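You operate a simulated robot arm through the tools that you are given. There is no shell and no other tool.

You run a simulated robot arm. Do the job below in one go: nothing can be reset, and whatever is moved stays where it is left.

JOB
Connect the grey hose, then open the red tap and start a rinse.

It is judged by the outcome, as a careful person would: the job done as asked, and still so three seconds after it is handed in. It fails if anything else is knocked over, pushed out of place, dropped, spilled or broken.

ROBOT AND FRAMES
A 7-joint arm with a two-finger parallel gripper, fixed in place. Base frame: the origin is on the floor under the middle of its stand, x ahead of it, y to its left, z up; the work surface is at about z = 880. Lengths are in mm, angles in degrees, forces in N, time in s.
With the tool pointing down near the work surface it reaches from about 220 to 740 mm from the base axis. Its first joint turns from -166.0 to 166.0 degrees. Payload 1.57 kg.
The tool frame sits at the grasp point between the pads (the TCP): z along the fingers, y along the line on which they close. The tips reach 30 mm beyond it. Largest opening 110 mm; finger width 24, thickness 12; the body of the gripper, 48 by 112 mm, starts 78 mm behind the TCP.
Orientation is that of the tool frame in the base frame, as a unit quaternion [x, y, z, w]. With the fingers straight down and closing along the base's y, the tool's x points along the base's -x, its y along +y and its z along -z.

CONTROLS
- The arm moves only by the tool servo_tool. Its argument "commands" is a list that holds one entry, the list of rows, each a list of 7 numbers: the shift along the tool's x, y, z in units of 150 mm (1.0 is 150 mm), then the turn, a rotation vector about the tool's x, y, z in units of 120 degrees (1.0 is 120 degrees), then the opening in per cent of the stroke, from 0 (shut) to 100 (fully open). In form: [[[x, y, z, wx, wy, wz, jaw], ...]]. A call has 1 to 20 rows; each row is the pose to reach, as a shift and turn from the pose commanded when the call began, along the tool's axes at that moment. A call with a number of a shift or a turn outside -1 to 1 is refused whole. Rows are played at 5 a second. More than 50 mm and 8.6 degrees between two rows, or a gripper value outside its range, and nothing of the call is played. A pose out of reach is approached as far as the arm can. The call stops where the force on the tool passes 50 N (or 10 N more than at its start, if that is more) or the arm is blocked; 0.2 s more then pass. Each finger travels about 45 mm/s and halts on what it meets, pressing with about 43 N; the grip force reading is that of the motor and also rises with nothing between the fingers. The clock runs only during rows and for 0.2 s after the last one: add rows that repeat a pose to give the fingers time. It gives the time, the measured TCP pose, the force on the tool (base axes), the opening and the grip force at its end, in the units of the frame above (readings bear some noise), with the torque about the TCP (base axes, N m) and any sound that the robot's microphone picked up, and new pictures: "pictures" is both (left out), scene, wrist or none.
- Cameras (640 x 400 px; columns grow to the right, rows downward): "scene" is fixed at [220.2, -649.3, 1724.4]; the picture's right is [0.96, -0.28, 0.00], its down [-0.16, -0.55, -0.82] and it looks along [0.23, 0.79, -0.57] (base axes); focal length 364 px, centre (320, 200). "wrist" rides on the gripper at [70, 16, -141] in the tool frame; the picture's right is [-0.23, 0.97, 0.00], its down [-0.85, -0.20, -0.48] and it looks along [-0.47, -0.11, 0.88] (tool axes); focal length 222 px, centre (320, 200). There is no depth. A picture from a camera that has moved, and an enlarged one, comes with that camera's place and axes in the base frame and with its lens.
- lift_body(by): slides the trunk up (or, below 0, down) by that many mm; the arm rides with it, the base frame stays. It gives what a move gives, with no picture.
- inspect(camera, box): a new picture of the part [left, top, right, bottom] of that camera's present view, enlarged. No time passes.
- finish_job(): hands the job in; it is judged then, once.

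Places have to be worked out from the pictures, the camera data and where the tool is seen. Open the gripper and draw the arm clear of the work before you hand the job in, unless the task says otherwise.

The tools are called as name(argument=value, ...) on one line, values as JSON. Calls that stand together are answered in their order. servo_tool: Moves the arm, as the interface text tells. Its arguments: {"type":"object","properties":{"commands":{"type":"array"},"pictures":{"type":"string","enum":["both","scene","wrist","none"]}},"required":["commands"]} The other tools are called the same way: lift_body (by) moves the trunk up or down; inspect (camera, box) takes an enlarged picture of a part of a camera's view; finish_job () hands the job in.

At the start:

```text
time_s: 0.0
tool_pos: [382.3, 140.7, 1338.9]
ee_rot: [0.001, 1.0, -0.001, 0.0]
force: [0.3, -0.1, 0.4]
moment: [0.01, 0.01, 0.0]
opening: 109.7
finger_force: 0.0
trunk travel left (down, up): [-525.0, 65.0]
```

scene: 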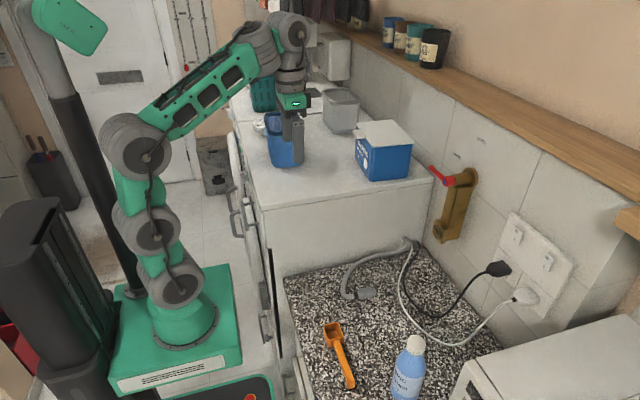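
wrist: 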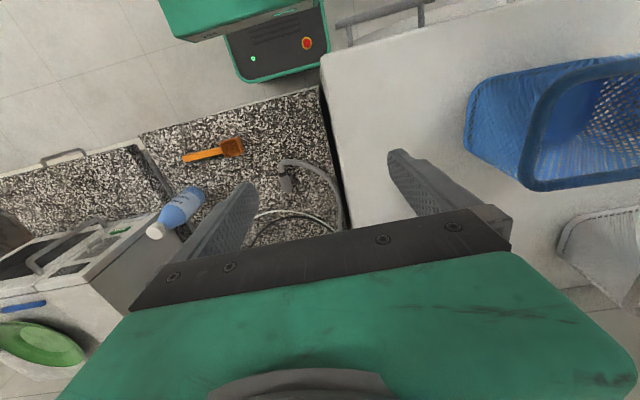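

The pictures show a grey hose on the speckled counter, a brass tap with a red handle on the wall, and a machine at left of the wrist view. I'll take enlarged views to understand the parts before moving.

inspect(camera="scene", box=[400, 140, 580, 252])

inspect(camera="scene", box=[260, 220, 560, 400])

inspect(camera="wrist", box=[0, 100, 360, 325])

inspect(camera="scene", box=[220, 60, 440, 200])

inspect(camera="scene", box=[440, 280, 640, 400])

```text
3.56 times, centred on (490, 196) of scene
camera zoom: at [220.2, -649.3, 1724.4], right [0.96, -0.28, 0.0], down [-0.16, -0.55, -0.82], along [0.23, 0.79, -0.57], focal length 1293 px, centre (-284, 214)
```

zoom: 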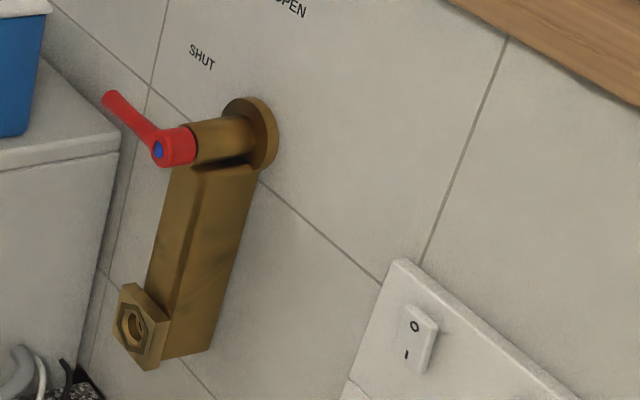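

```text
2.13 times, centred on (410, 310) of scene
camera zoom: at [220.2, -649.3, 1724.4], right [0.96, -0.28, 0.0], down [-0.16, -0.55, -0.82], along [0.23, 0.79, -0.57], focal length 776 px, centre (128, -35)
```

zoom: 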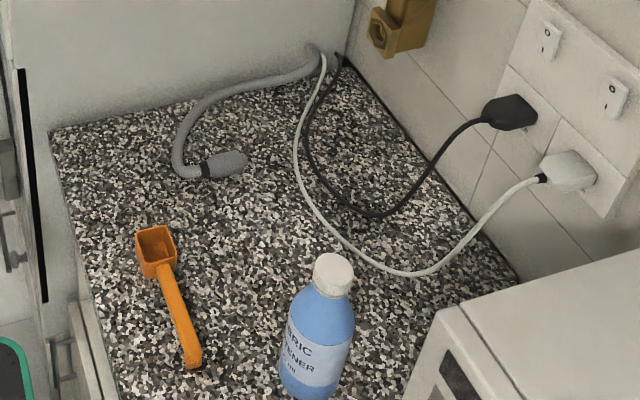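

```text
1.78 times, centred on (180, 212) of wrist
camera zoom: at [311.4, 157.1, 1481.9], right [0.23, 0.97, 0.0], down [0.85, -0.2, 0.48], along [0.47, -0.11, -0.88], focal length 395 px, centre (569, 178)
```

zoom: 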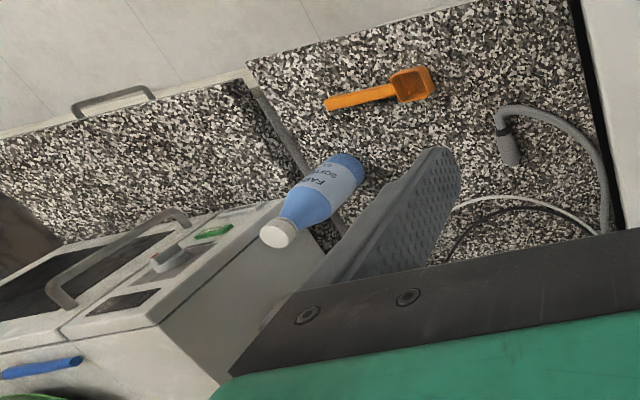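

```text
2.86 times, centred on (330, 130) of scene
camera zoom: at [220.2, -649.3, 1724.4], right [0.96, -0.28, 0.0], down [-0.16, -0.55, -0.82], along [0.23, 0.79, -0.57], focal length 1039 px, centre (291, 400)
```

zoom: 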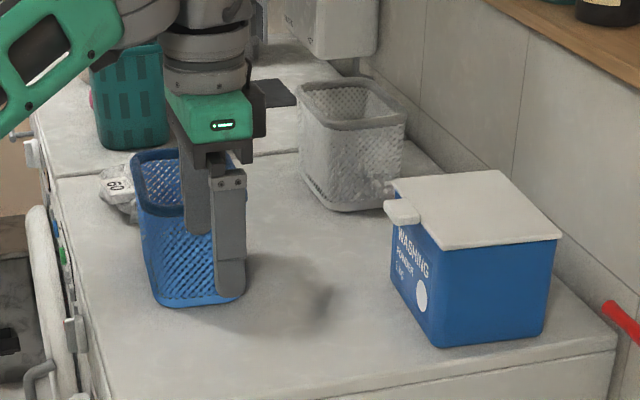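

```text
3.20 times, centred on (540, 340) of scene
camera zoom: at [220.2, -649.3, 1724.4], right [0.96, -0.28, 0.0], down [-0.16, -0.55, -0.82], along [0.23, 0.79, -0.57], focal length 1164 px, centre (-384, -248)
```

zoom: 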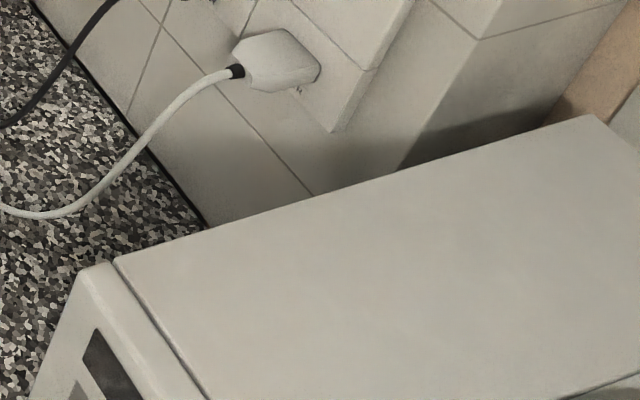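

The hose end lies on the counter near (550, 7, 893). The tap axis is about y≈0, z≈1250 on the wall (x≈815), with the lever pointing +y at SHUT and OPEN straight above it. Its hex outlet is near (745, 0, 1080), facing the robot. Before touching anything I'll swing the wrist camera round to see the machines' control panels.

servo_tool(commands=[[[0.07, -0.17, 0, 0, -0.055, 0, 100], [0.14, -0.33, 0, 0, -0.11, 0, 100], [0.2, -0.5, 0, 0, -0.165, 0, 100], [0.27, -0.67, 0, 0, -0.22, 0, 100], [0.33, -0.83, 0, 0, -0.275, 0, 100], [0.4, -1.0, 0, 0, -0.33, 0, 100]]], pictures="both")

```text
time_s: 1.5
tool_pos: [315.6, 75.4, 1332.9]
ee_rot: [-0.154, 0.931, 0.065, 0.324]
force: [-0.6, -0.3, -0.1]
moment: [0.0, -0.03, 0.01]
opening: 110.0
finger_force: 0.0
trunk travel left (down, up): [-525.0, 65.0]
stopped in row 6: the arm was blocked; the commanded pose is now the measured one
camera wrist: at [174.6, 42.8, 1401.1], right [-0.15, 0.97, 0.16], down [0.42, -0.09, 0.9], along [0.89, 0.21, -0.4], focal length 222 px, centre (320, 200)
```

scene: 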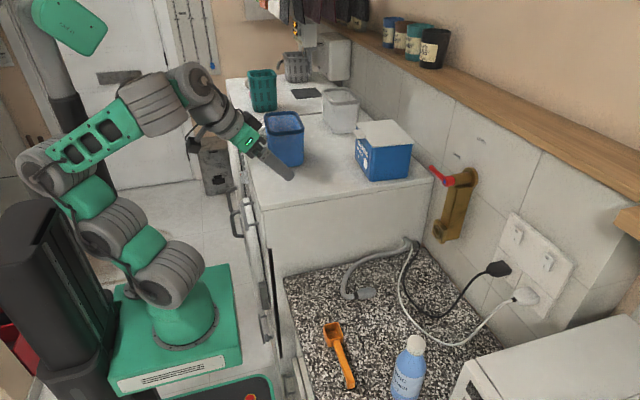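
wrist: 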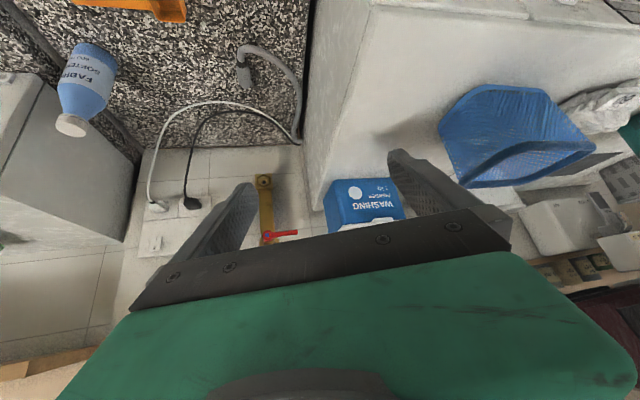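

The arm got blocked partway while folding back, probably near a joint limit. The wrist camera now sees the tap and sockets, so I'll enlarge those areas before choosing another path.

inspect(camera="wrist", box=[130, 130, 330, 255])

inspect(camera="wrist", box=[0, 0, 320, 200])

inspect(camera="wrist", box=[480, 60, 640, 260])

inspect(camera="scene", box=[200, 60, 360, 260])

```text
3.20 times, centred on (230, 192) of wrist
camera zoom: at [174.6, 42.8, 1401.1], right [-0.15, 0.97, 0.16], down [0.42, -0.09, 0.9], along [0.89, 0.21, -0.4], focal length 711 px, centre (608, 224)
```

zoom: 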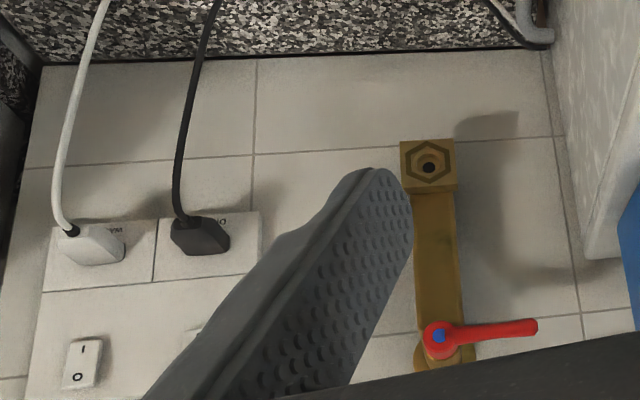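

```text
2.00 times, centred on (160, 100) of wrist
camera zoom: at [174.6, 42.8, 1401.1], right [-0.15, 0.97, 0.16], down [0.42, -0.09, 0.9], along [0.89, 0.21, -0.4], focal length 444 px, centre (640, 400)
```

zoom: 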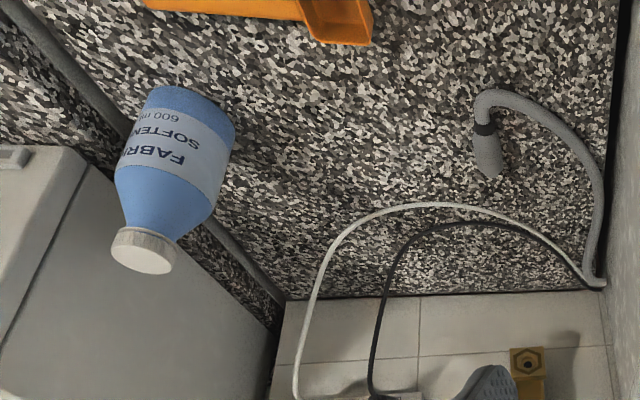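

```text
2.00 times, centred on (560, 160) of wrist
camera zoom: at [174.6, 42.8, 1401.1], right [-0.15, 0.97, 0.16], down [0.42, -0.09, 0.9], along [0.89, 0.21, -0.4], focal length 444 px, centre (-160, 280)
```

zoom: 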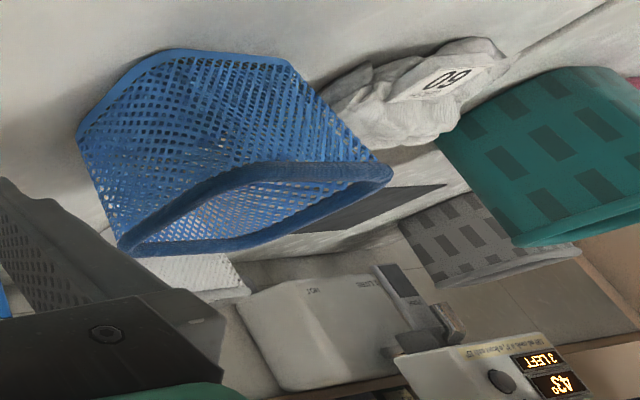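

```text
2.00 times, centred on (280, 160) of scene
camera zoom: at [220.2, -649.3, 1724.4], right [0.96, -0.28, 0.0], down [-0.16, -0.55, -0.82], along [0.23, 0.79, -0.57], focal length 728 px, centre (400, 280)
```

zoom: 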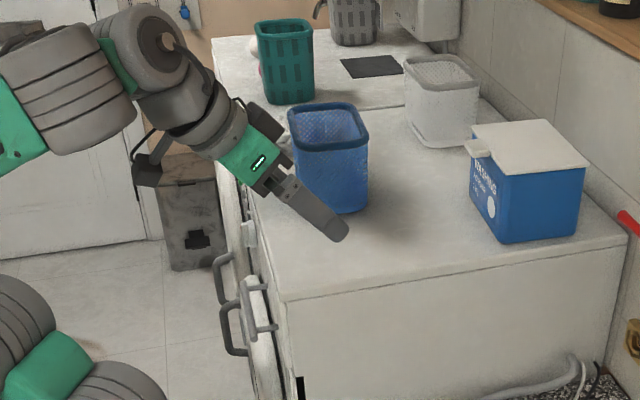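

The hex outlet triangulates to about (768, 24, 1057), facing -x. The lever hub is at (750, 23, 1230) with its tip at (750, 97, 1230), and the hose connector lies along +x from about x=519 to 585 at y≈5, z≈893. I'll come forward again to unfold the arm and square up the wrist.

servo_tool(commands=[[[-0.106, -0.154, 0.085, 0.022, -0.003, 0.024, 100], [-0.212, -0.308, 0.171, 0.044, -0.005, 0.047, 100], [-0.317, -0.462, 0.256, 0.065, -0.008, 0.071, 100], [-0.423, -0.616, 0.342, 0.087, -0.011, 0.094, 100], [-0.529, -0.77, 0.427, 0.109, -0.0136, 0.118, 100]]], pictures="both")

```text
time_s: 2.7
tool_pos: [450.8, -0.8, 1331.6]
ee_rot: [0.001, 0.939, 0.0, 0.343]
force: [0.2, 0.8, 0.0]
moment: [0.01, 0.0, 0.01]
opening: 110.1
finger_force: 0.2
trunk travel left (down, up): [-525.0, 65.0]
camera wrist: at [305.2, 16.2, 1394.7], right [0.18, 0.97, 0.15], down [0.34, -0.2, 0.92], along [0.92, -0.11, -0.37], focal length 222 px, centre (320, 200)
```

scene: 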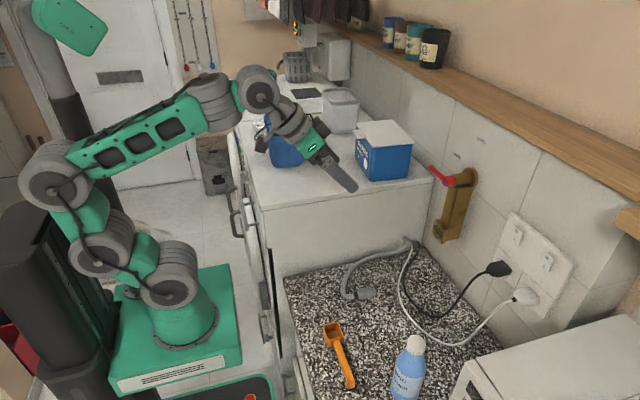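
wrist: 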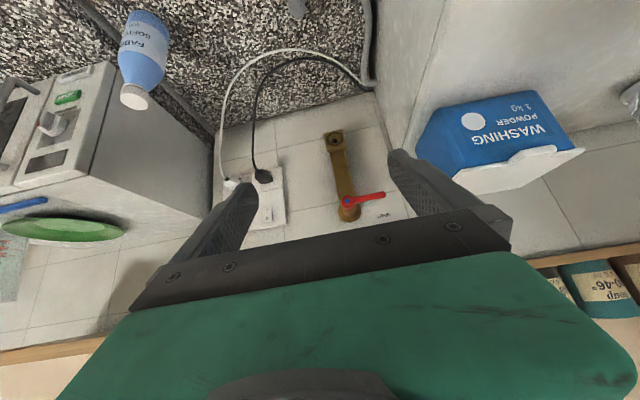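

The pose is square now and the view is good. I'll enlarge the right-hand machine, the sockets and the tap.

inspect(camera="wrist", box=[0, 50, 200, 250])

inspect(camera="wrist", box=[200, 120, 400, 245])

inspect(camera="scene", box=[480, 200, 600, 320])

inspect(camera="scene", box=[220, 140, 320, 400])

```text
2.00 times, centred on (100, 150) of wrist
camera zoom: at [305.2, 16.2, 1394.7], right [0.18, 0.97, 0.15], down [0.34, -0.2, 0.92], along [0.92, -0.11, -0.37], focal length 444 px, centre (760, 300)
```

zoom: 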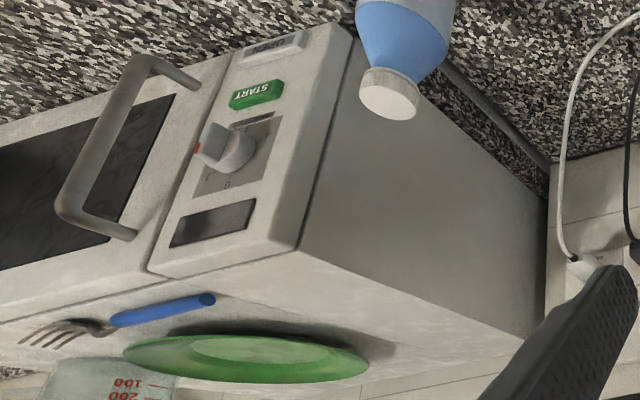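

```text
3.20 times, centred on (300, 182) of wrist
camera zoom: at [305.2, 16.2, 1394.7], right [0.18, 0.97, 0.15], down [0.34, -0.2, 0.92], along [0.92, -0.11, -0.37], focal length 711 px, centre (384, 256)
```

zoom: 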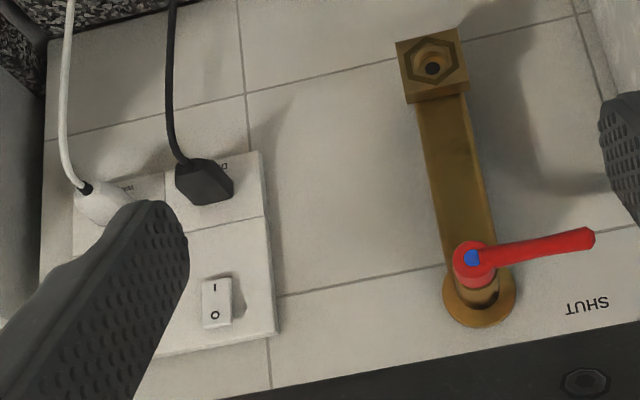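

```text
3.33 times, centred on (540, 260) of scene
camera zoom: at [220.2, -649.3, 1724.4], right [0.96, -0.28, 0.0], down [-0.16, -0.55, -0.82], along [0.23, 0.79, -0.57], focal length 1212 px, centre (-413, 0)
```

zoom: 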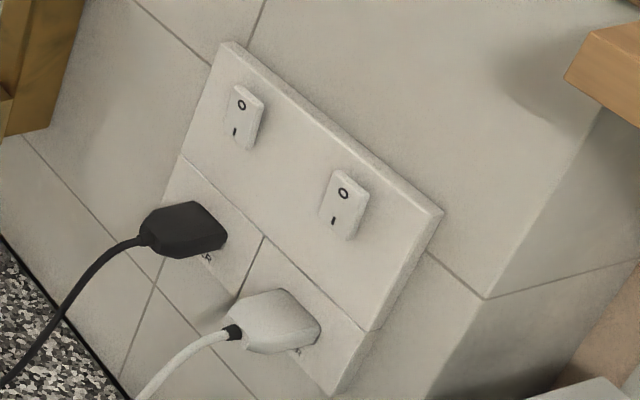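

```text
1.54 times, centred on (270, 270) of scene
camera zoom: at [220.2, -649.3, 1724.4], right [0.96, -0.28, 0.0], down [-0.16, -0.55, -0.82], along [0.23, 0.79, -0.57], focal length 560 px, centre (397, 92)
```

zoom: 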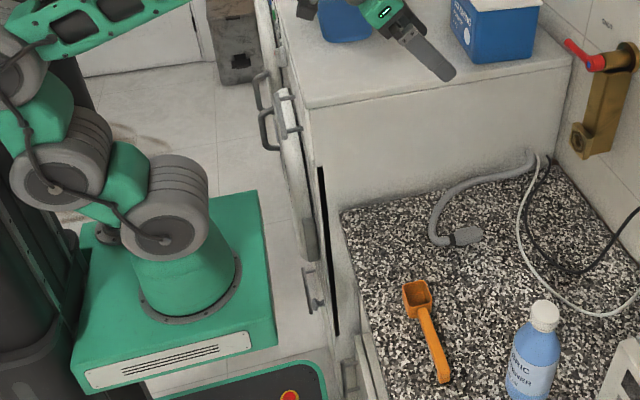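

The right-hand unit with the START button is a microwave, so the rinse belongs to the laundry machine on the left, whose front faces the robot. I'll zoom in on its front edge and the sockets.

inspect(camera="scene", box=[215, 100, 295, 180])

inspect(camera="scene", box=[215, 170, 315, 270])

inspect(camera="scene", box=[160, 0, 360, 120])

inspect(camera="scene", box=[230, 250, 310, 400])

```text
5.00 times, centred on (255, 140) of scene
camera zoom: at [220.2, -649.3, 1724.4], right [0.96, -0.28, 0.0], down [-0.16, -0.55, -0.82], along [0.23, 0.79, -0.57], focal length 1819 px, centre (645, 500)
```

zoom: 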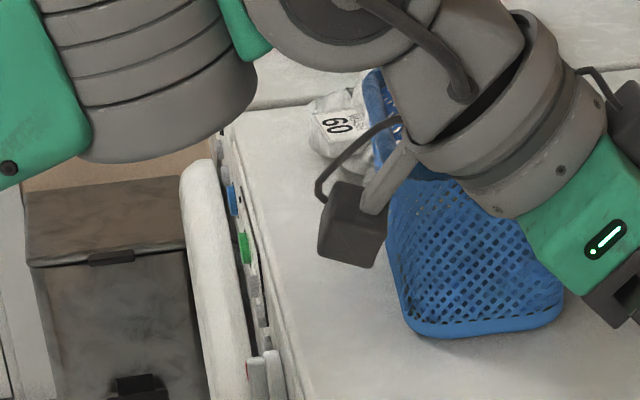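

```text
4.00 times, centred on (265, 220) of scene
camera zoom: at [220.2, -649.3, 1724.4], right [0.96, -0.28, 0.0], down [-0.16, -0.55, -0.82], along [0.23, 0.79, -0.57], focal length 1455 px, centre (540, 120)
```

zoom: 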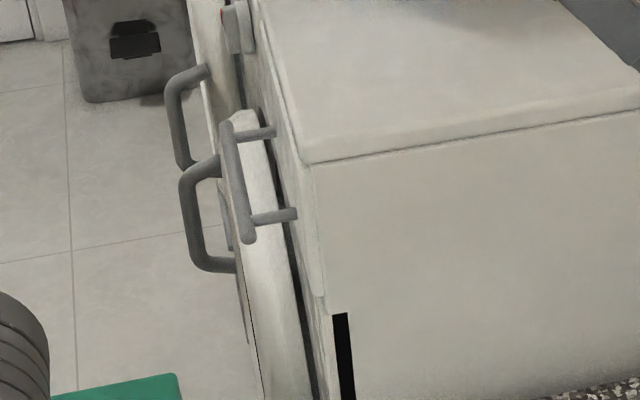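

```text
3.20 times, centred on (260, 60) of scene
camera zoom: at [220.2, -649.3, 1724.4], right [0.96, -0.28, 0.0], down [-0.16, -0.55, -0.82], along [0.23, 0.79, -0.57], focal length 1164 px, centre (512, 648)
```

zoom: 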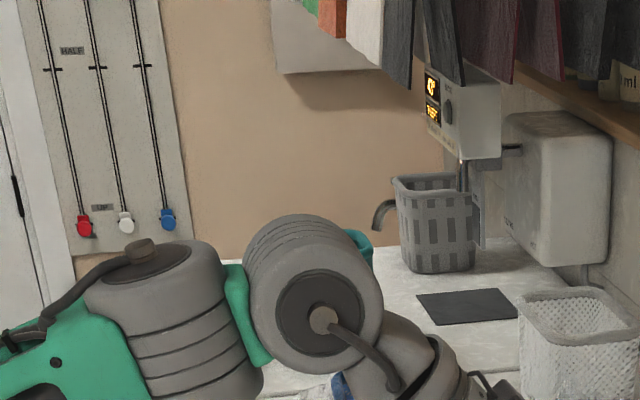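

```text
2.67 times, centred on (270, 325) of scene
camera zoom: at [220.2, -649.3, 1724.4], right [0.96, -0.28, 0.0], down [-0.16, -0.55, -0.82], along [0.23, 0.79, -0.57], focal length 970 px, centre (453, -133)
```

zoom: 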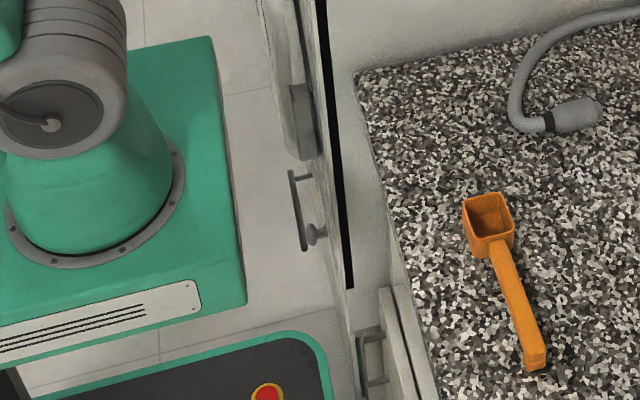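

The laundry machine's front has buttons (green, blue) and handles that I need to see from the robot side. I'll move up and to the left for a view of the front panel, staying clear of the blue basket.

servo_tool(commands=[[[0.072, 0.187, -0.165, 0, 0, 0, 100], [0.144, 0.373, -0.33, 0, 0, 0, 100], [0.217, 0.56, -0.495, 0, 0, 0, 100], [0.289, 0.746, -0.66, 0, 0, 0, 100], [0.361, 0.933, -0.825, 0, 0, 0, 100]]], pictures="both")

```text
time_s: 3.9
tool_pos: [369.2, 97.5, 1365.8]
ee_rot: [0.002, 0.94, -0.001, 0.341]
force: [0.0, 0.0, 1.0]
moment: [0.0, 0.02, -0.03]
opening: 110.3
finger_force: 0.0
out of reach, approached as far as the arm can: row 4, 5
trunk travel left (down, up): [-525.0, 65.0]
camera wrist: at [223.1, 115.7, 1430.7], right [0.18, 0.97, 0.15], down [0.35, -0.2, 0.92], along [0.92, -0.11, -0.37], focal length 222 px, centre (320, 200)
```

scene: 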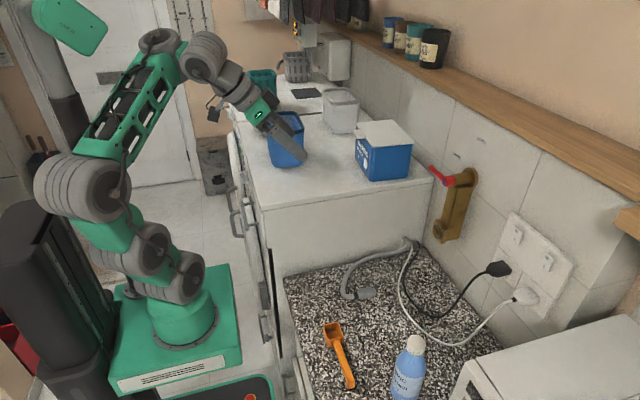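
wrist: 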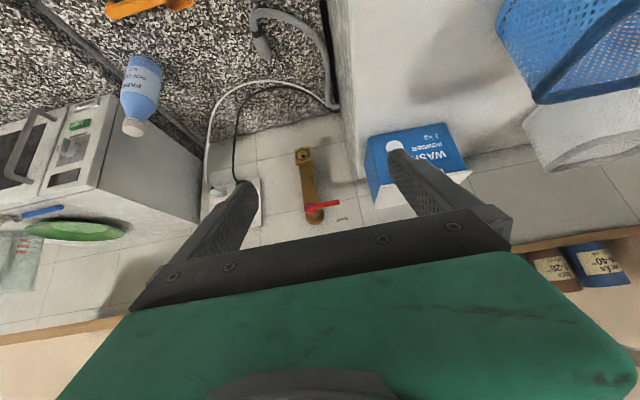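

That pose was near the arm's inner reach limit. I'll swing around the base axis at constant radius instead, which should let me look diagonally at the laundry machine's front.

servo_tool(commands=[[[0.065, 0.264, -0.055, -0.0335, 0, -0.04, 100], [0.152, 0.517, -0.128, -0.067, 0, -0.08, 100], [0.26, 0.757, -0.218, -0.1005, 0, -0.12, 100], [0.387, 0.979, -0.325, -0.134, 0, -0.16, 100]]], pictures="both")

```text
time_s: 4.9
tool_pos: [292.9, 246.9, 1365.0]
ee_rot: [-0.202, 0.918, 0.074, 0.334]
force: [-0.7, -0.1, -0.2]
moment: [0.0, -0.01, -0.03]
opening: 110.0
finger_force: 0.0
trunk travel left (down, up): [-525.0, 65.0]
camera wrist: at [153.7, 201.4, 1430.0], right [-0.25, 0.96, 0.15], down [0.4, -0.04, 0.92], along [0.88, 0.29, -0.37], focal length 222 px, centre (320, 200)
```

scene: 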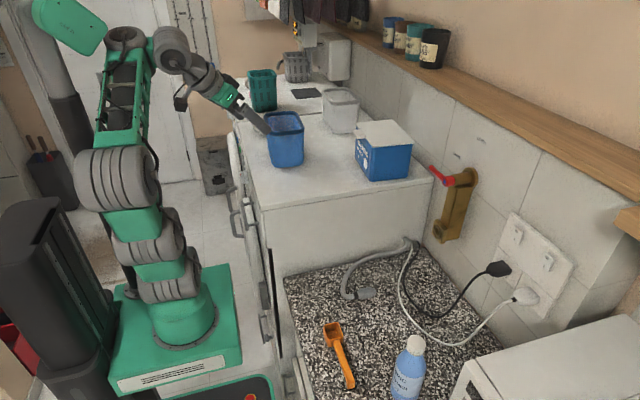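
wrist: 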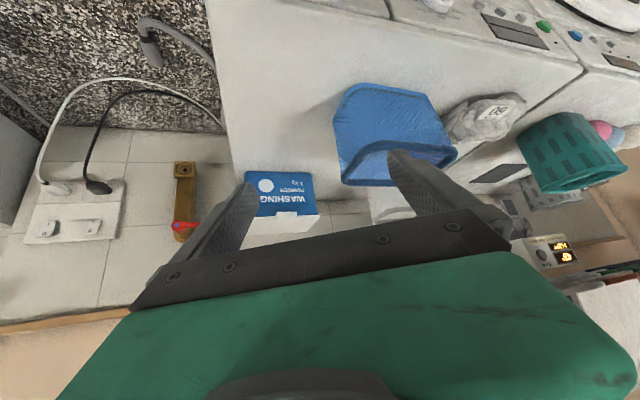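

The arc worked, and the control panel shows in the top-right of the wrist view. I'll enlarge that and the sockets.

inspect(camera="wrist", box=[360, 0, 640, 100])

inspect(camera="wrist", box=[480, 0, 640, 100])

inspect(camera="wrist", box=[10, 130, 210, 255])

```text
2.29 times, centred on (500, 50) of wrist
camera zoom: at [153.7, 201.4, 1430.0], right [-0.25, 0.96, 0.15], down [0.4, -0.04, 0.92], along [0.88, 0.29, -0.37], focal length 508 px, centre (-91, 543)
```

zoom: 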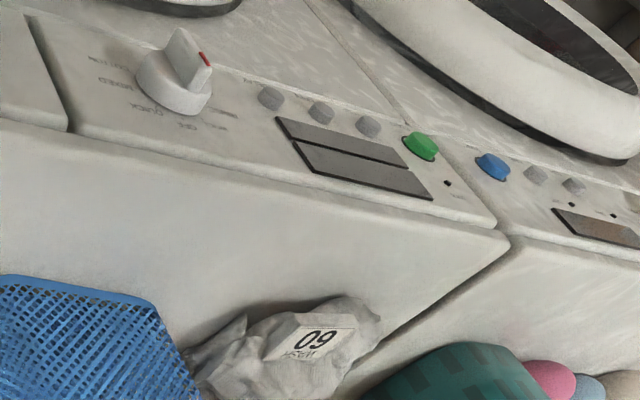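

```text
4.00 times, centred on (560, 50) of wrist
camera zoom: at [153.7, 201.4, 1430.0], right [-0.25, 0.96, 0.15], down [0.4, -0.04, 0.92], along [0.88, 0.29, -0.37], focal length 888 px, centre (-640, 800)
```

zoom: 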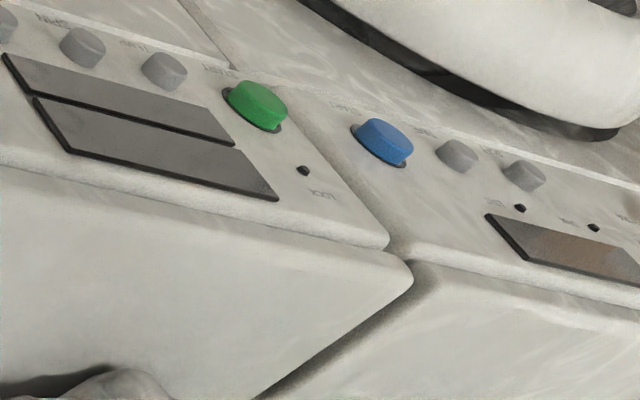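

```text
3.20 times, centred on (110, 192) of wrist
camera zoom: at [153.7, 201.4, 1430.0], right [-0.25, 0.96, 0.15], down [0.4, -0.04, 0.92], along [0.88, 0.29, -0.37], focal length 711 px, centre (992, 224)
```

zoom: 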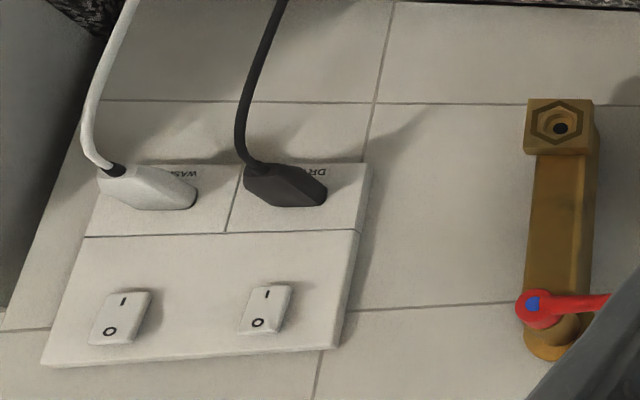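

Those are the washer (programme dial, three grey buttons, green start button) and a dryer beyond it with a blue button. The sockets are marked WASHER (white plug) and DRYER (black plug). I need to read the dial and labels, so I'll continue the arc for a better view.

servo_tool(commands=[[[0.068, 0.264, -0.057, -0.0335, 0, -0.04, 100], [0.157, 0.517, -0.131, -0.067, 0, -0.08, 100], [0.267, 0.755, -0.223, -0.1005, 0, -0.12, 100], [0.396, 0.977, -0.331, -0.134, 0, -0.16, 100]]], pictures="both")

```text
time_s: 6.1
tool_pos: [168.3, 339.7, 1322.4]
ee_rot: [-0.411, 0.856, 0.081, 0.304]
force: [-0.9, 0.0, 0.6]
moment: [-0.01, -0.05, -0.03]
opening: 110.0
finger_force: 0.0
trunk travel left (down, up): [-525.0, 65.0]
stopped in row 4: the arm was blocked; the commanded pose is now the measured one
camera wrist: at [57.1, 250.2, 1393.4], right [-0.62, 0.78, 0.03], down [0.34, 0.24, 0.91], along [0.7, 0.57, -0.42], focal length 222 px, centre (320, 200)
```

scene: 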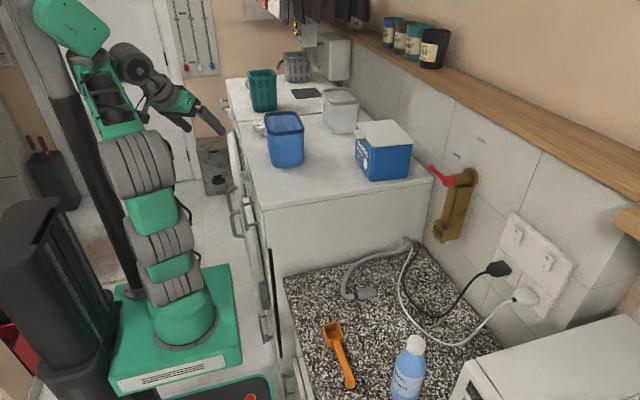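
wrist: 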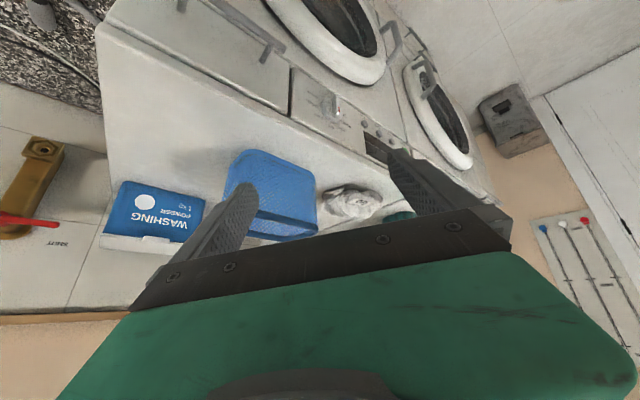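

The arm was stopped near the mast, but the washer panel is now in view. I'll zoom in on it.

inspect(camera="wrist", box=[270, 60, 430, 170])

inspect(camera="wrist", box=[290, 70, 370, 125])

inspect(camera="wrist", box=[170, 0, 450, 180])

```text
3.64 times, centred on (350, 115) of wrist
camera zoom: at [57.1, 250.2, 1393.4], right [-0.62, 0.78, 0.03], down [0.34, 0.24, 0.91], along [0.7, 0.57, -0.42], focal length 808 px, centre (211, 509)
```

zoom: 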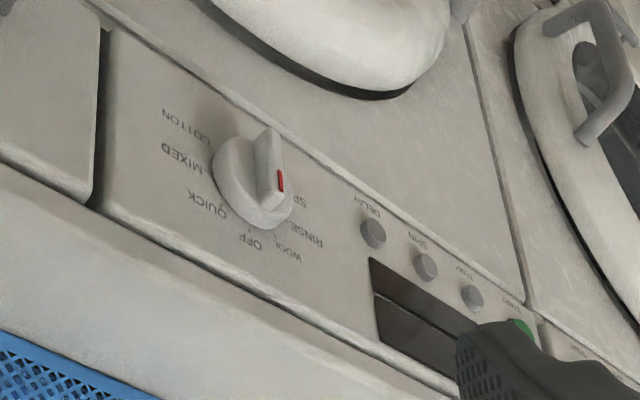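

```text
7.27 times, centred on (330, 98) of wrist
camera zoom: at [57.1, 250.2, 1393.4], right [-0.62, 0.78, 0.03], down [0.34, 0.24, 0.91], along [0.7, 0.57, -0.42], focal length 1615 px, centre (247, 946)
```

zoom: 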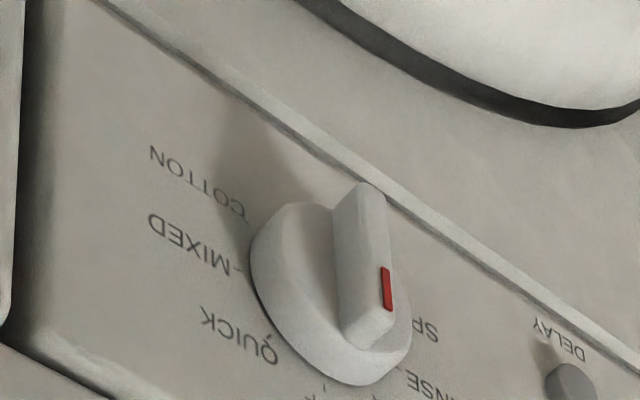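

```text
2.22 times, centred on (310, 90) of wrist
camera zoom: at [57.1, 250.2, 1393.4], right [-0.62, 0.78, 0.03], down [0.34, 0.24, 0.91], along [0.7, 0.57, -0.42], focal length 494 px, centre (342, 444)
```

zoom: 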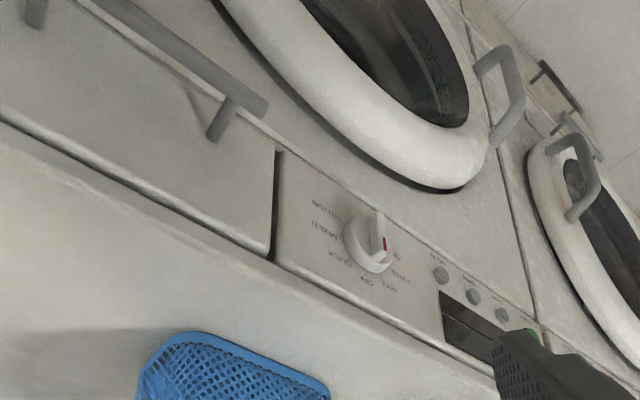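

The dial reads COTTON, MIXED, QUICK, OFF, WOOL, RINSE and SPIN around it (the view is upside down). I'll check the socket switches' rocker states and the washer's front in more detail.

inspect(camera="scene", box=[500, 210, 564, 250])

inspect(camera="scene", box=[530, 240, 570, 280])

inspect(camera="wrist", box=[300, 78, 356, 113])

inspect(camera="wrist", box=[0, 120, 110, 250])

```text
10.00 times, centred on (532, 230) of scene
camera zoom: at [220.2, -649.3, 1724.4], right [0.96, -0.28, 0.0], down [-0.16, -0.55, -0.82], along [0.23, 0.79, -0.57], focal length 3637 px, centre (-1800, -100)
```

zoom: 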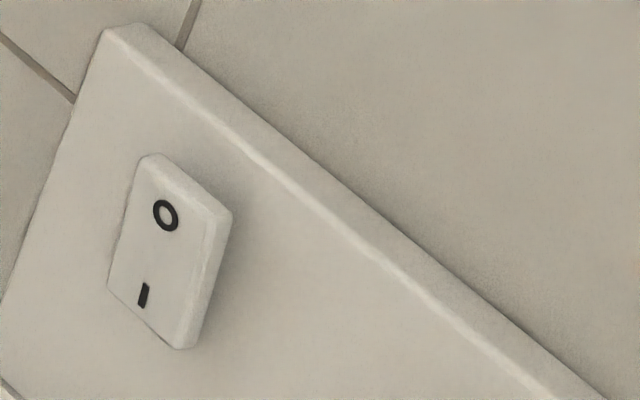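

```text
10.00 times, centred on (550, 260) of scene
camera zoom: at [220.2, -649.3, 1724.4], right [0.96, -0.28, 0.0], down [-0.16, -0.55, -0.82], along [0.23, 0.79, -0.57], focal length 3637 px, centre (-1980, -400)
```

zoom: 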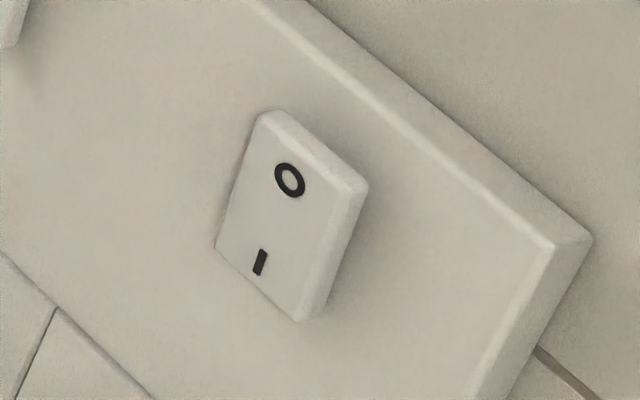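

```text
11.43 times, centred on (328, 96) of wrist
camera zoom: at [57.1, 250.2, 1393.4], right [-0.62, 0.78, 0.03], down [0.34, 0.24, 0.91], along [0.7, 0.57, -0.42], focal length 2538 px, centre (229, 1394)
```

zoom: 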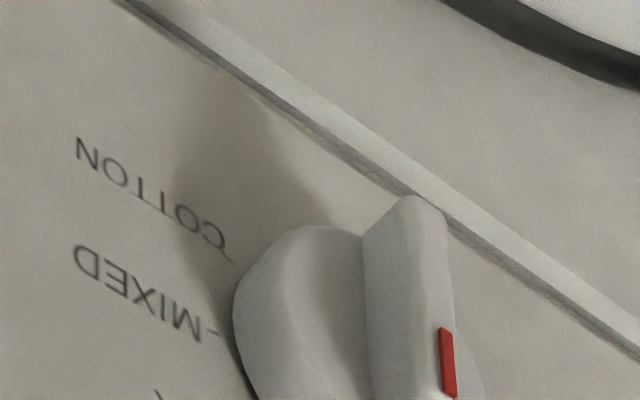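

```text
3.08 times, centred on (55, 185) of wrist
camera zoom: at [57.1, 250.2, 1393.4], right [-0.62, 0.78, 0.03], down [0.34, 0.24, 0.91], along [0.7, 0.57, -0.42], focal length 684 px, centre (1135, 246)
```

zoom: 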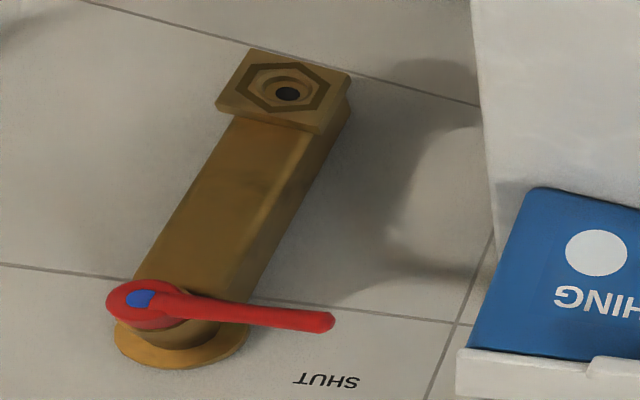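

Both rockers are pressed on the "I" (lower) side, so the sockets are on. The dial is at OFF, which explains the dark display. I'll swing back toward the counter to pick up the hose.

servo_tool(commands=[[[-0.076, -0.237, 0.009, 0.019, -0.0045, 0.043, 100], [-0.126, -0.475, -0.003, 0.038, -0.009, 0.086, 100], [-0.147, -0.714, -0.032, 0.057, -0.0135, 0.13, 100], [-0.17, -0.954, -0.063, 0.075, -0.018, 0.173, 100]]], pictures="none")

```text
time_s: 7.1
tool_pos: [283.8, 258.9, 1366.0]
ee_rot: [-0.221, 0.914, 0.084, 0.331]
force: [-0.1, -0.3, 1.1]
moment: [-0.01, 0.0, -0.01]
opening: 110.1
finger_force: 0.0
trunk travel left (down, up): [-525.0, 65.0]
```

I'm back at about (284, 259, 1366). I'll keep swinging toward the counter while extending and squaring the wrist.

servo_tool(commands=[[[-0.037, -0.249, 0.05, 0.0294, 0, 0.0352, 100], [-0.074, -0.498, 0.1, 0.0589, -0.0005, 0.0704, 100], [-0.11, -0.746, 0.15, 0.0883, -0.001, 0.1056, 100], [-0.147, -0.995, 0.2, 0.1177, -0.001, 0.1408, 100]]], pictures="none")

```text
time_s: 8.1
tool_pos: [385.1, 143.4, 1353.5]
ee_rot: [-0.043, 0.939, 0.017, 0.342]
force: [0.5, -0.2, -0.8]
moment: [-0.01, 0.04, 0.02]
opening: 109.9
finger_force: 0.0
trunk travel left (down, up): [-525.0, 65.0]
```

Next I'll go over the counter, above the hose connector, and take pictures from there.

servo_tool(commands=[[[0.002, -0.195, 0.172, 0.0056, 0, 0.0066, 100], [0.004, -0.39, 0.344, 0.0112, 0, 0.0132, 100], [0.005, -0.586, 0.517, 0.0168, 0, 0.0198, 100], [0.007, -0.781, 0.689, 0.0224, 0, 0.0264, 100], [0.009, -0.976, 0.861, 0.028, 0, 0.033, 100]]], pictures="both")

```text
time_s: 9.3
tool_pos: [479.0, 5.0, 1254.2]
ee_rot: [-0.001, 0.94, 0.003, 0.341]
force: [-0.3, 0.3, 0.2]
moment: [0.0, 0.03, -0.01]
opening: 110.0
finger_force: 0.1
trunk travel left (down, up): [-525.0, 65.0]
camera wrist: at [334.3, 21.1, 1317.8], right [0.17, 0.97, 0.15], down [0.35, -0.2, 0.91], along [0.92, -0.11, -0.37], focal length 222 px, centre (320, 200)
```

scene: 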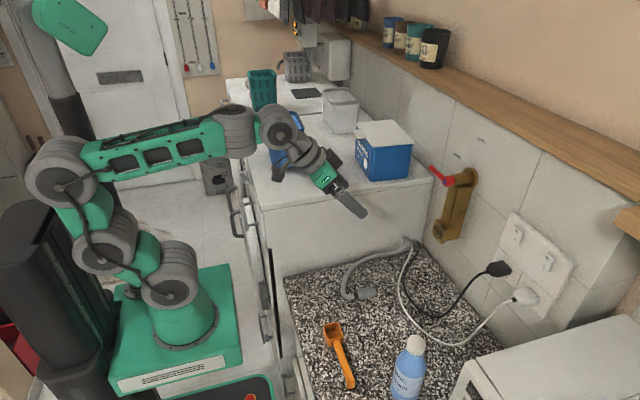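
wrist: 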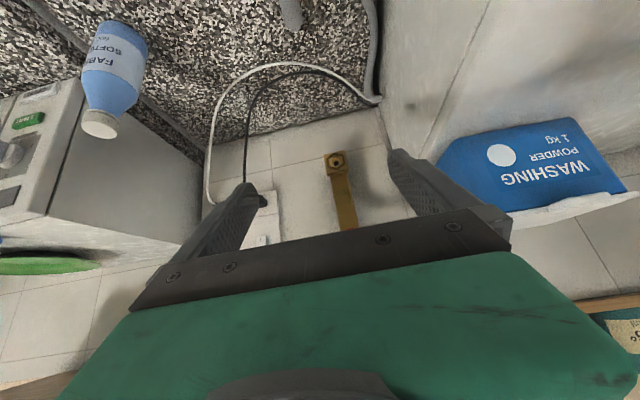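

The outlet position (768, 24, 1058) is confirmed from this view. I'll zoom in on the outlet and the hose connector to see how they mate.

inspect(camera="wrist", box=[310, 140, 374, 180])

inspect(camera="scene", box=[336, 260, 400, 310])

inspect(camera="scene", box=[420, 205, 484, 245])

```text
10.00 times, centred on (342, 160) of wrist
camera zoom: at [334.3, 21.1, 1317.8], right [0.17, 0.97, 0.15], down [0.35, -0.2, 0.91], along [0.92, -0.11, -0.37], focal length 2221 px, centre (100, 600)
```

zoom: 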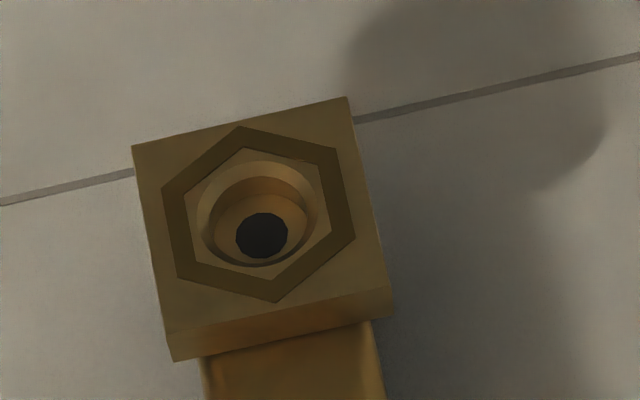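

```text
8.00 times, centred on (368, 285) of scene
camera zoom: at [220.2, -649.3, 1724.4], right [0.96, -0.28, 0.0], down [-0.16, -0.55, -0.82], along [0.23, 0.79, -0.57], focal length 2910 px, centre (-64, -480)
```

zoom: 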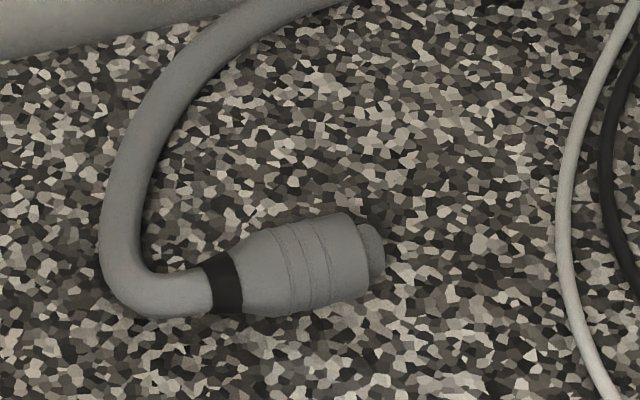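

```text
10.00 times, centred on (452, 225) of scene
camera zoom: at [220.2, -649.3, 1724.4], right [0.96, -0.28, 0.0], down [-0.16, -0.55, -0.82], along [0.23, 0.79, -0.57], focal length 3637 px, centre (-1000, -50)
```

zoom: 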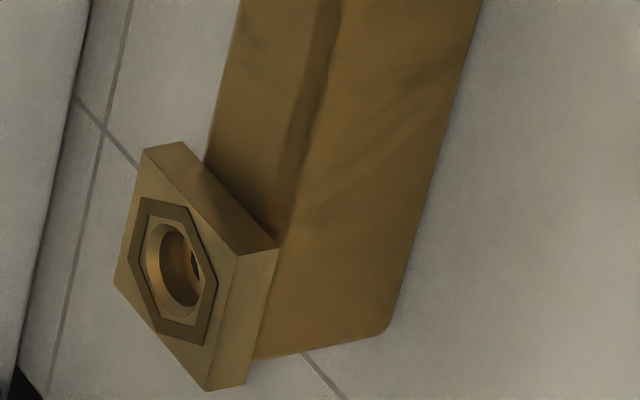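

The connector has a stepped collar about 28 mm across and a narrow nose that fits the round recess in the hex. It lies nearly along +x with its axis at z≈894. I'll descend toward it with the jaws partly closed to stay clear of the hose loop.

servo_tool(commands=[[[0.115, -0.001, 0.263, 0, 0, 0, 70], [0.23, -0.002, 0.525, 0, 0, 0, 65], [0.346, -0.003, 0.788, 0, 0, 0, 62]]], pictures="both")

```text
time_s: 10.1
tool_pos: [516.9, 5.5, 1129.7]
ee_rot: [-0.001, 0.94, 0.003, 0.342]
force: [1.0, 0.4, 0.4]
moment: [0.02, 0.01, -0.02]
opening: 68.4
finger_force: 0.0
trunk travel left (down, up): [-525.0, 65.0]
camera wrist: at [370.5, 21.6, 1194.9], right [0.17, 0.97, 0.15], down [0.35, -0.2, 0.92], along [0.92, -0.1, -0.37], focal length 222 px, centre (320, 200)
```

scene: 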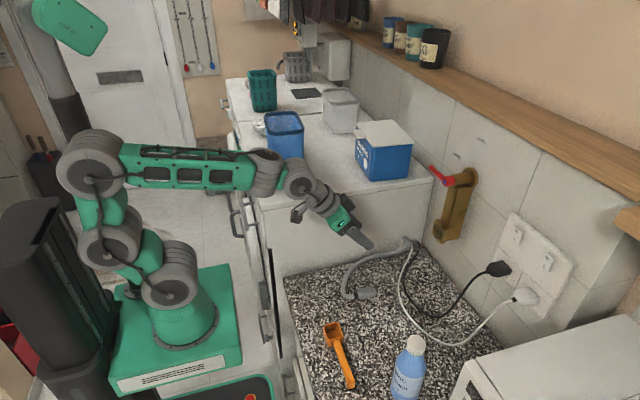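
wrist: 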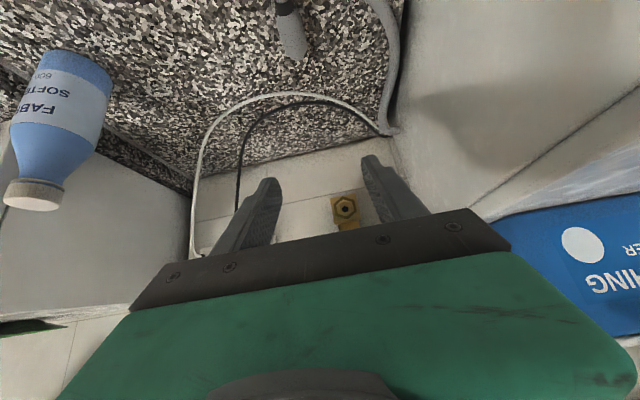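

The connector's centre line reads y≈3 here. I'll descend to about 50 mm above the grasp and look again.

servo_tool(commands=[[[0.16, -0.003, 0.236, 0, 0, 0, 62], [0.32, -0.006, 0.471, 0, 0, 0, 62], [0.48, -0.008, 0.707, 0, 0, 0, 62], [0.64, -0.01, 0.942, 0, 0, 0, 62]]], pictures="both")

```text
time_s: 11.1
tool_pos: [534.0, 5.7, 959.2]
ee_rot: [-0.001, 0.94, 0.003, 0.342]
force: [0.0, 0.3, 0.1]
moment: [0.0, 0.04, -0.01]
opening: 68.0
finger_force: 0.1
trunk travel left (down, up): [-525.0, 65.0]
camera wrist: at [387.1, 20.9, 1023.9], right [0.17, 0.97, 0.15], down [0.35, -0.2, 0.92], along [0.92, -0.1, -0.37], focal length 222 px, centre (320, 200)
```

scene: 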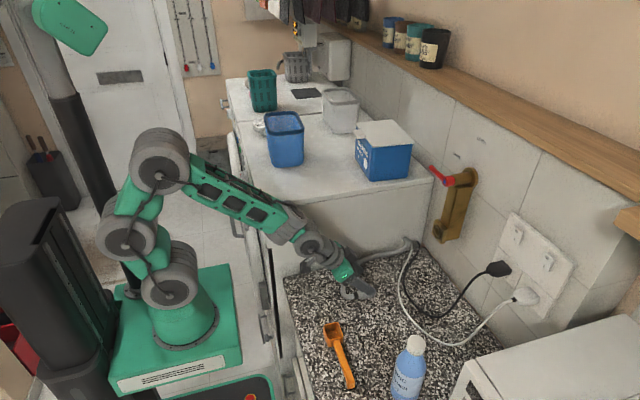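
wrist: 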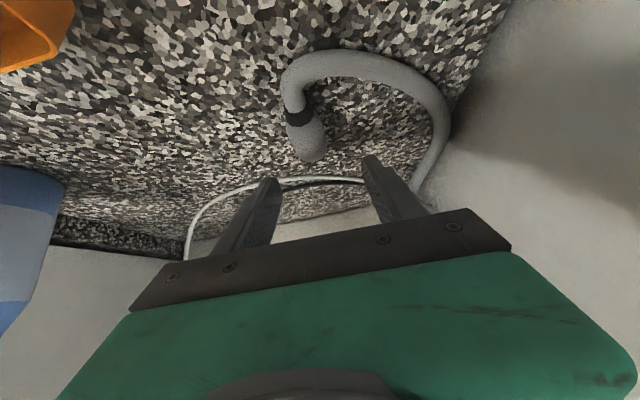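

The connector is centred between the fingers at about y≈2. I'll descend the last ~43 mm straight down, watching the force.

servo_tool(commands=[[[0.092, -0.007, 0.11, 0, 0, 0, 62], [0.184, -0.013, 0.22, 0, 0, 0, 62]]], pictures="both")

inspect(camera="wrist", box=[220, 80, 420, 205])

inspect(camera="scene", box=[310, 240, 420, 320])

```text
time_s: 11.7
tool_pos: [533.7, 3.6, 916.4]
ee_rot: [-0.001, 0.94, 0.003, 0.341]
force: [-0.5, -0.1, -0.2]
moment: [0.02, 0.0, 0.0]
opening: 68.2
finger_force: 0.0
trunk travel left (down, up): [-525.0, 65.0]
camera wrist: at [387.4, 18.9, 981.3], right [0.17, 0.97, 0.15], down [0.35, -0.2, 0.92], along [0.92, -0.1, -0.37], focal length 222 px, centre (320, 200)
```

scene: 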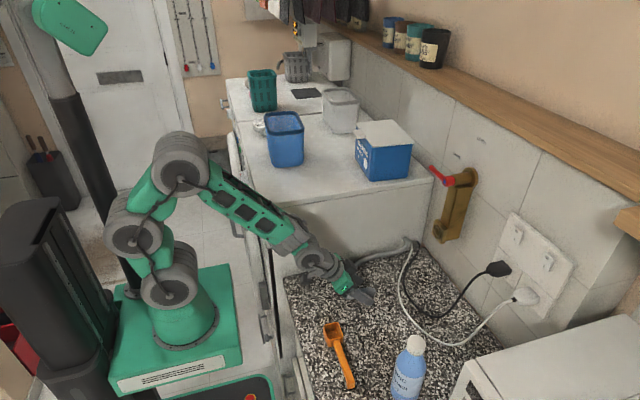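
wrist: 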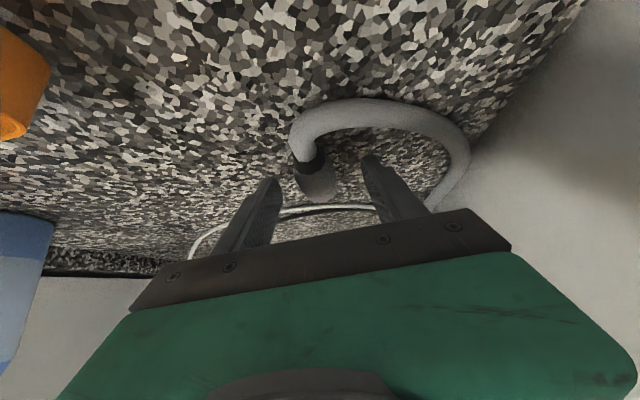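

```text
3.20 times, centred on (320, 142) of wrist
camera zoom: at [387.4, 18.9, 981.3], right [0.17, 0.97, 0.15], down [0.35, -0.2, 0.92], along [0.92, -0.1, -0.37], focal length 711 px, centre (320, 384)
```

zoom: 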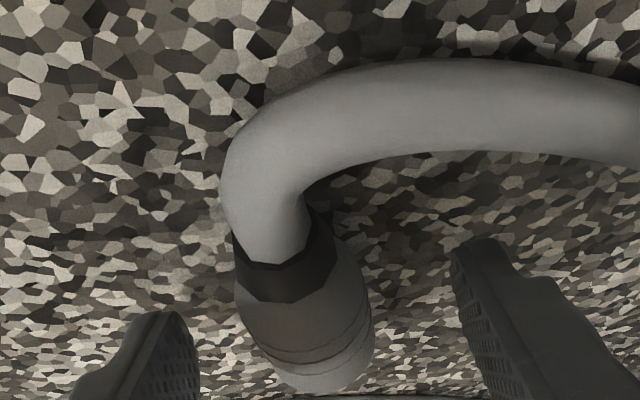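

```text
5.00 times, centred on (365, 280) of scene
camera zoom: at [220.2, -649.3, 1724.4], right [0.96, -0.28, 0.0], down [-0.16, -0.55, -0.82], along [0.23, 0.79, -0.57], focal length 1819 px, centre (95, -200)
```

zoom: 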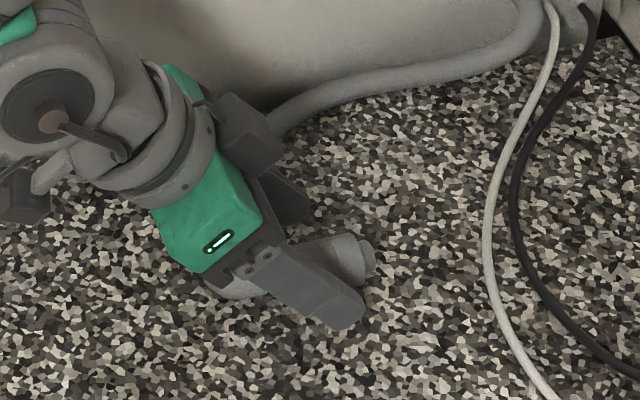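

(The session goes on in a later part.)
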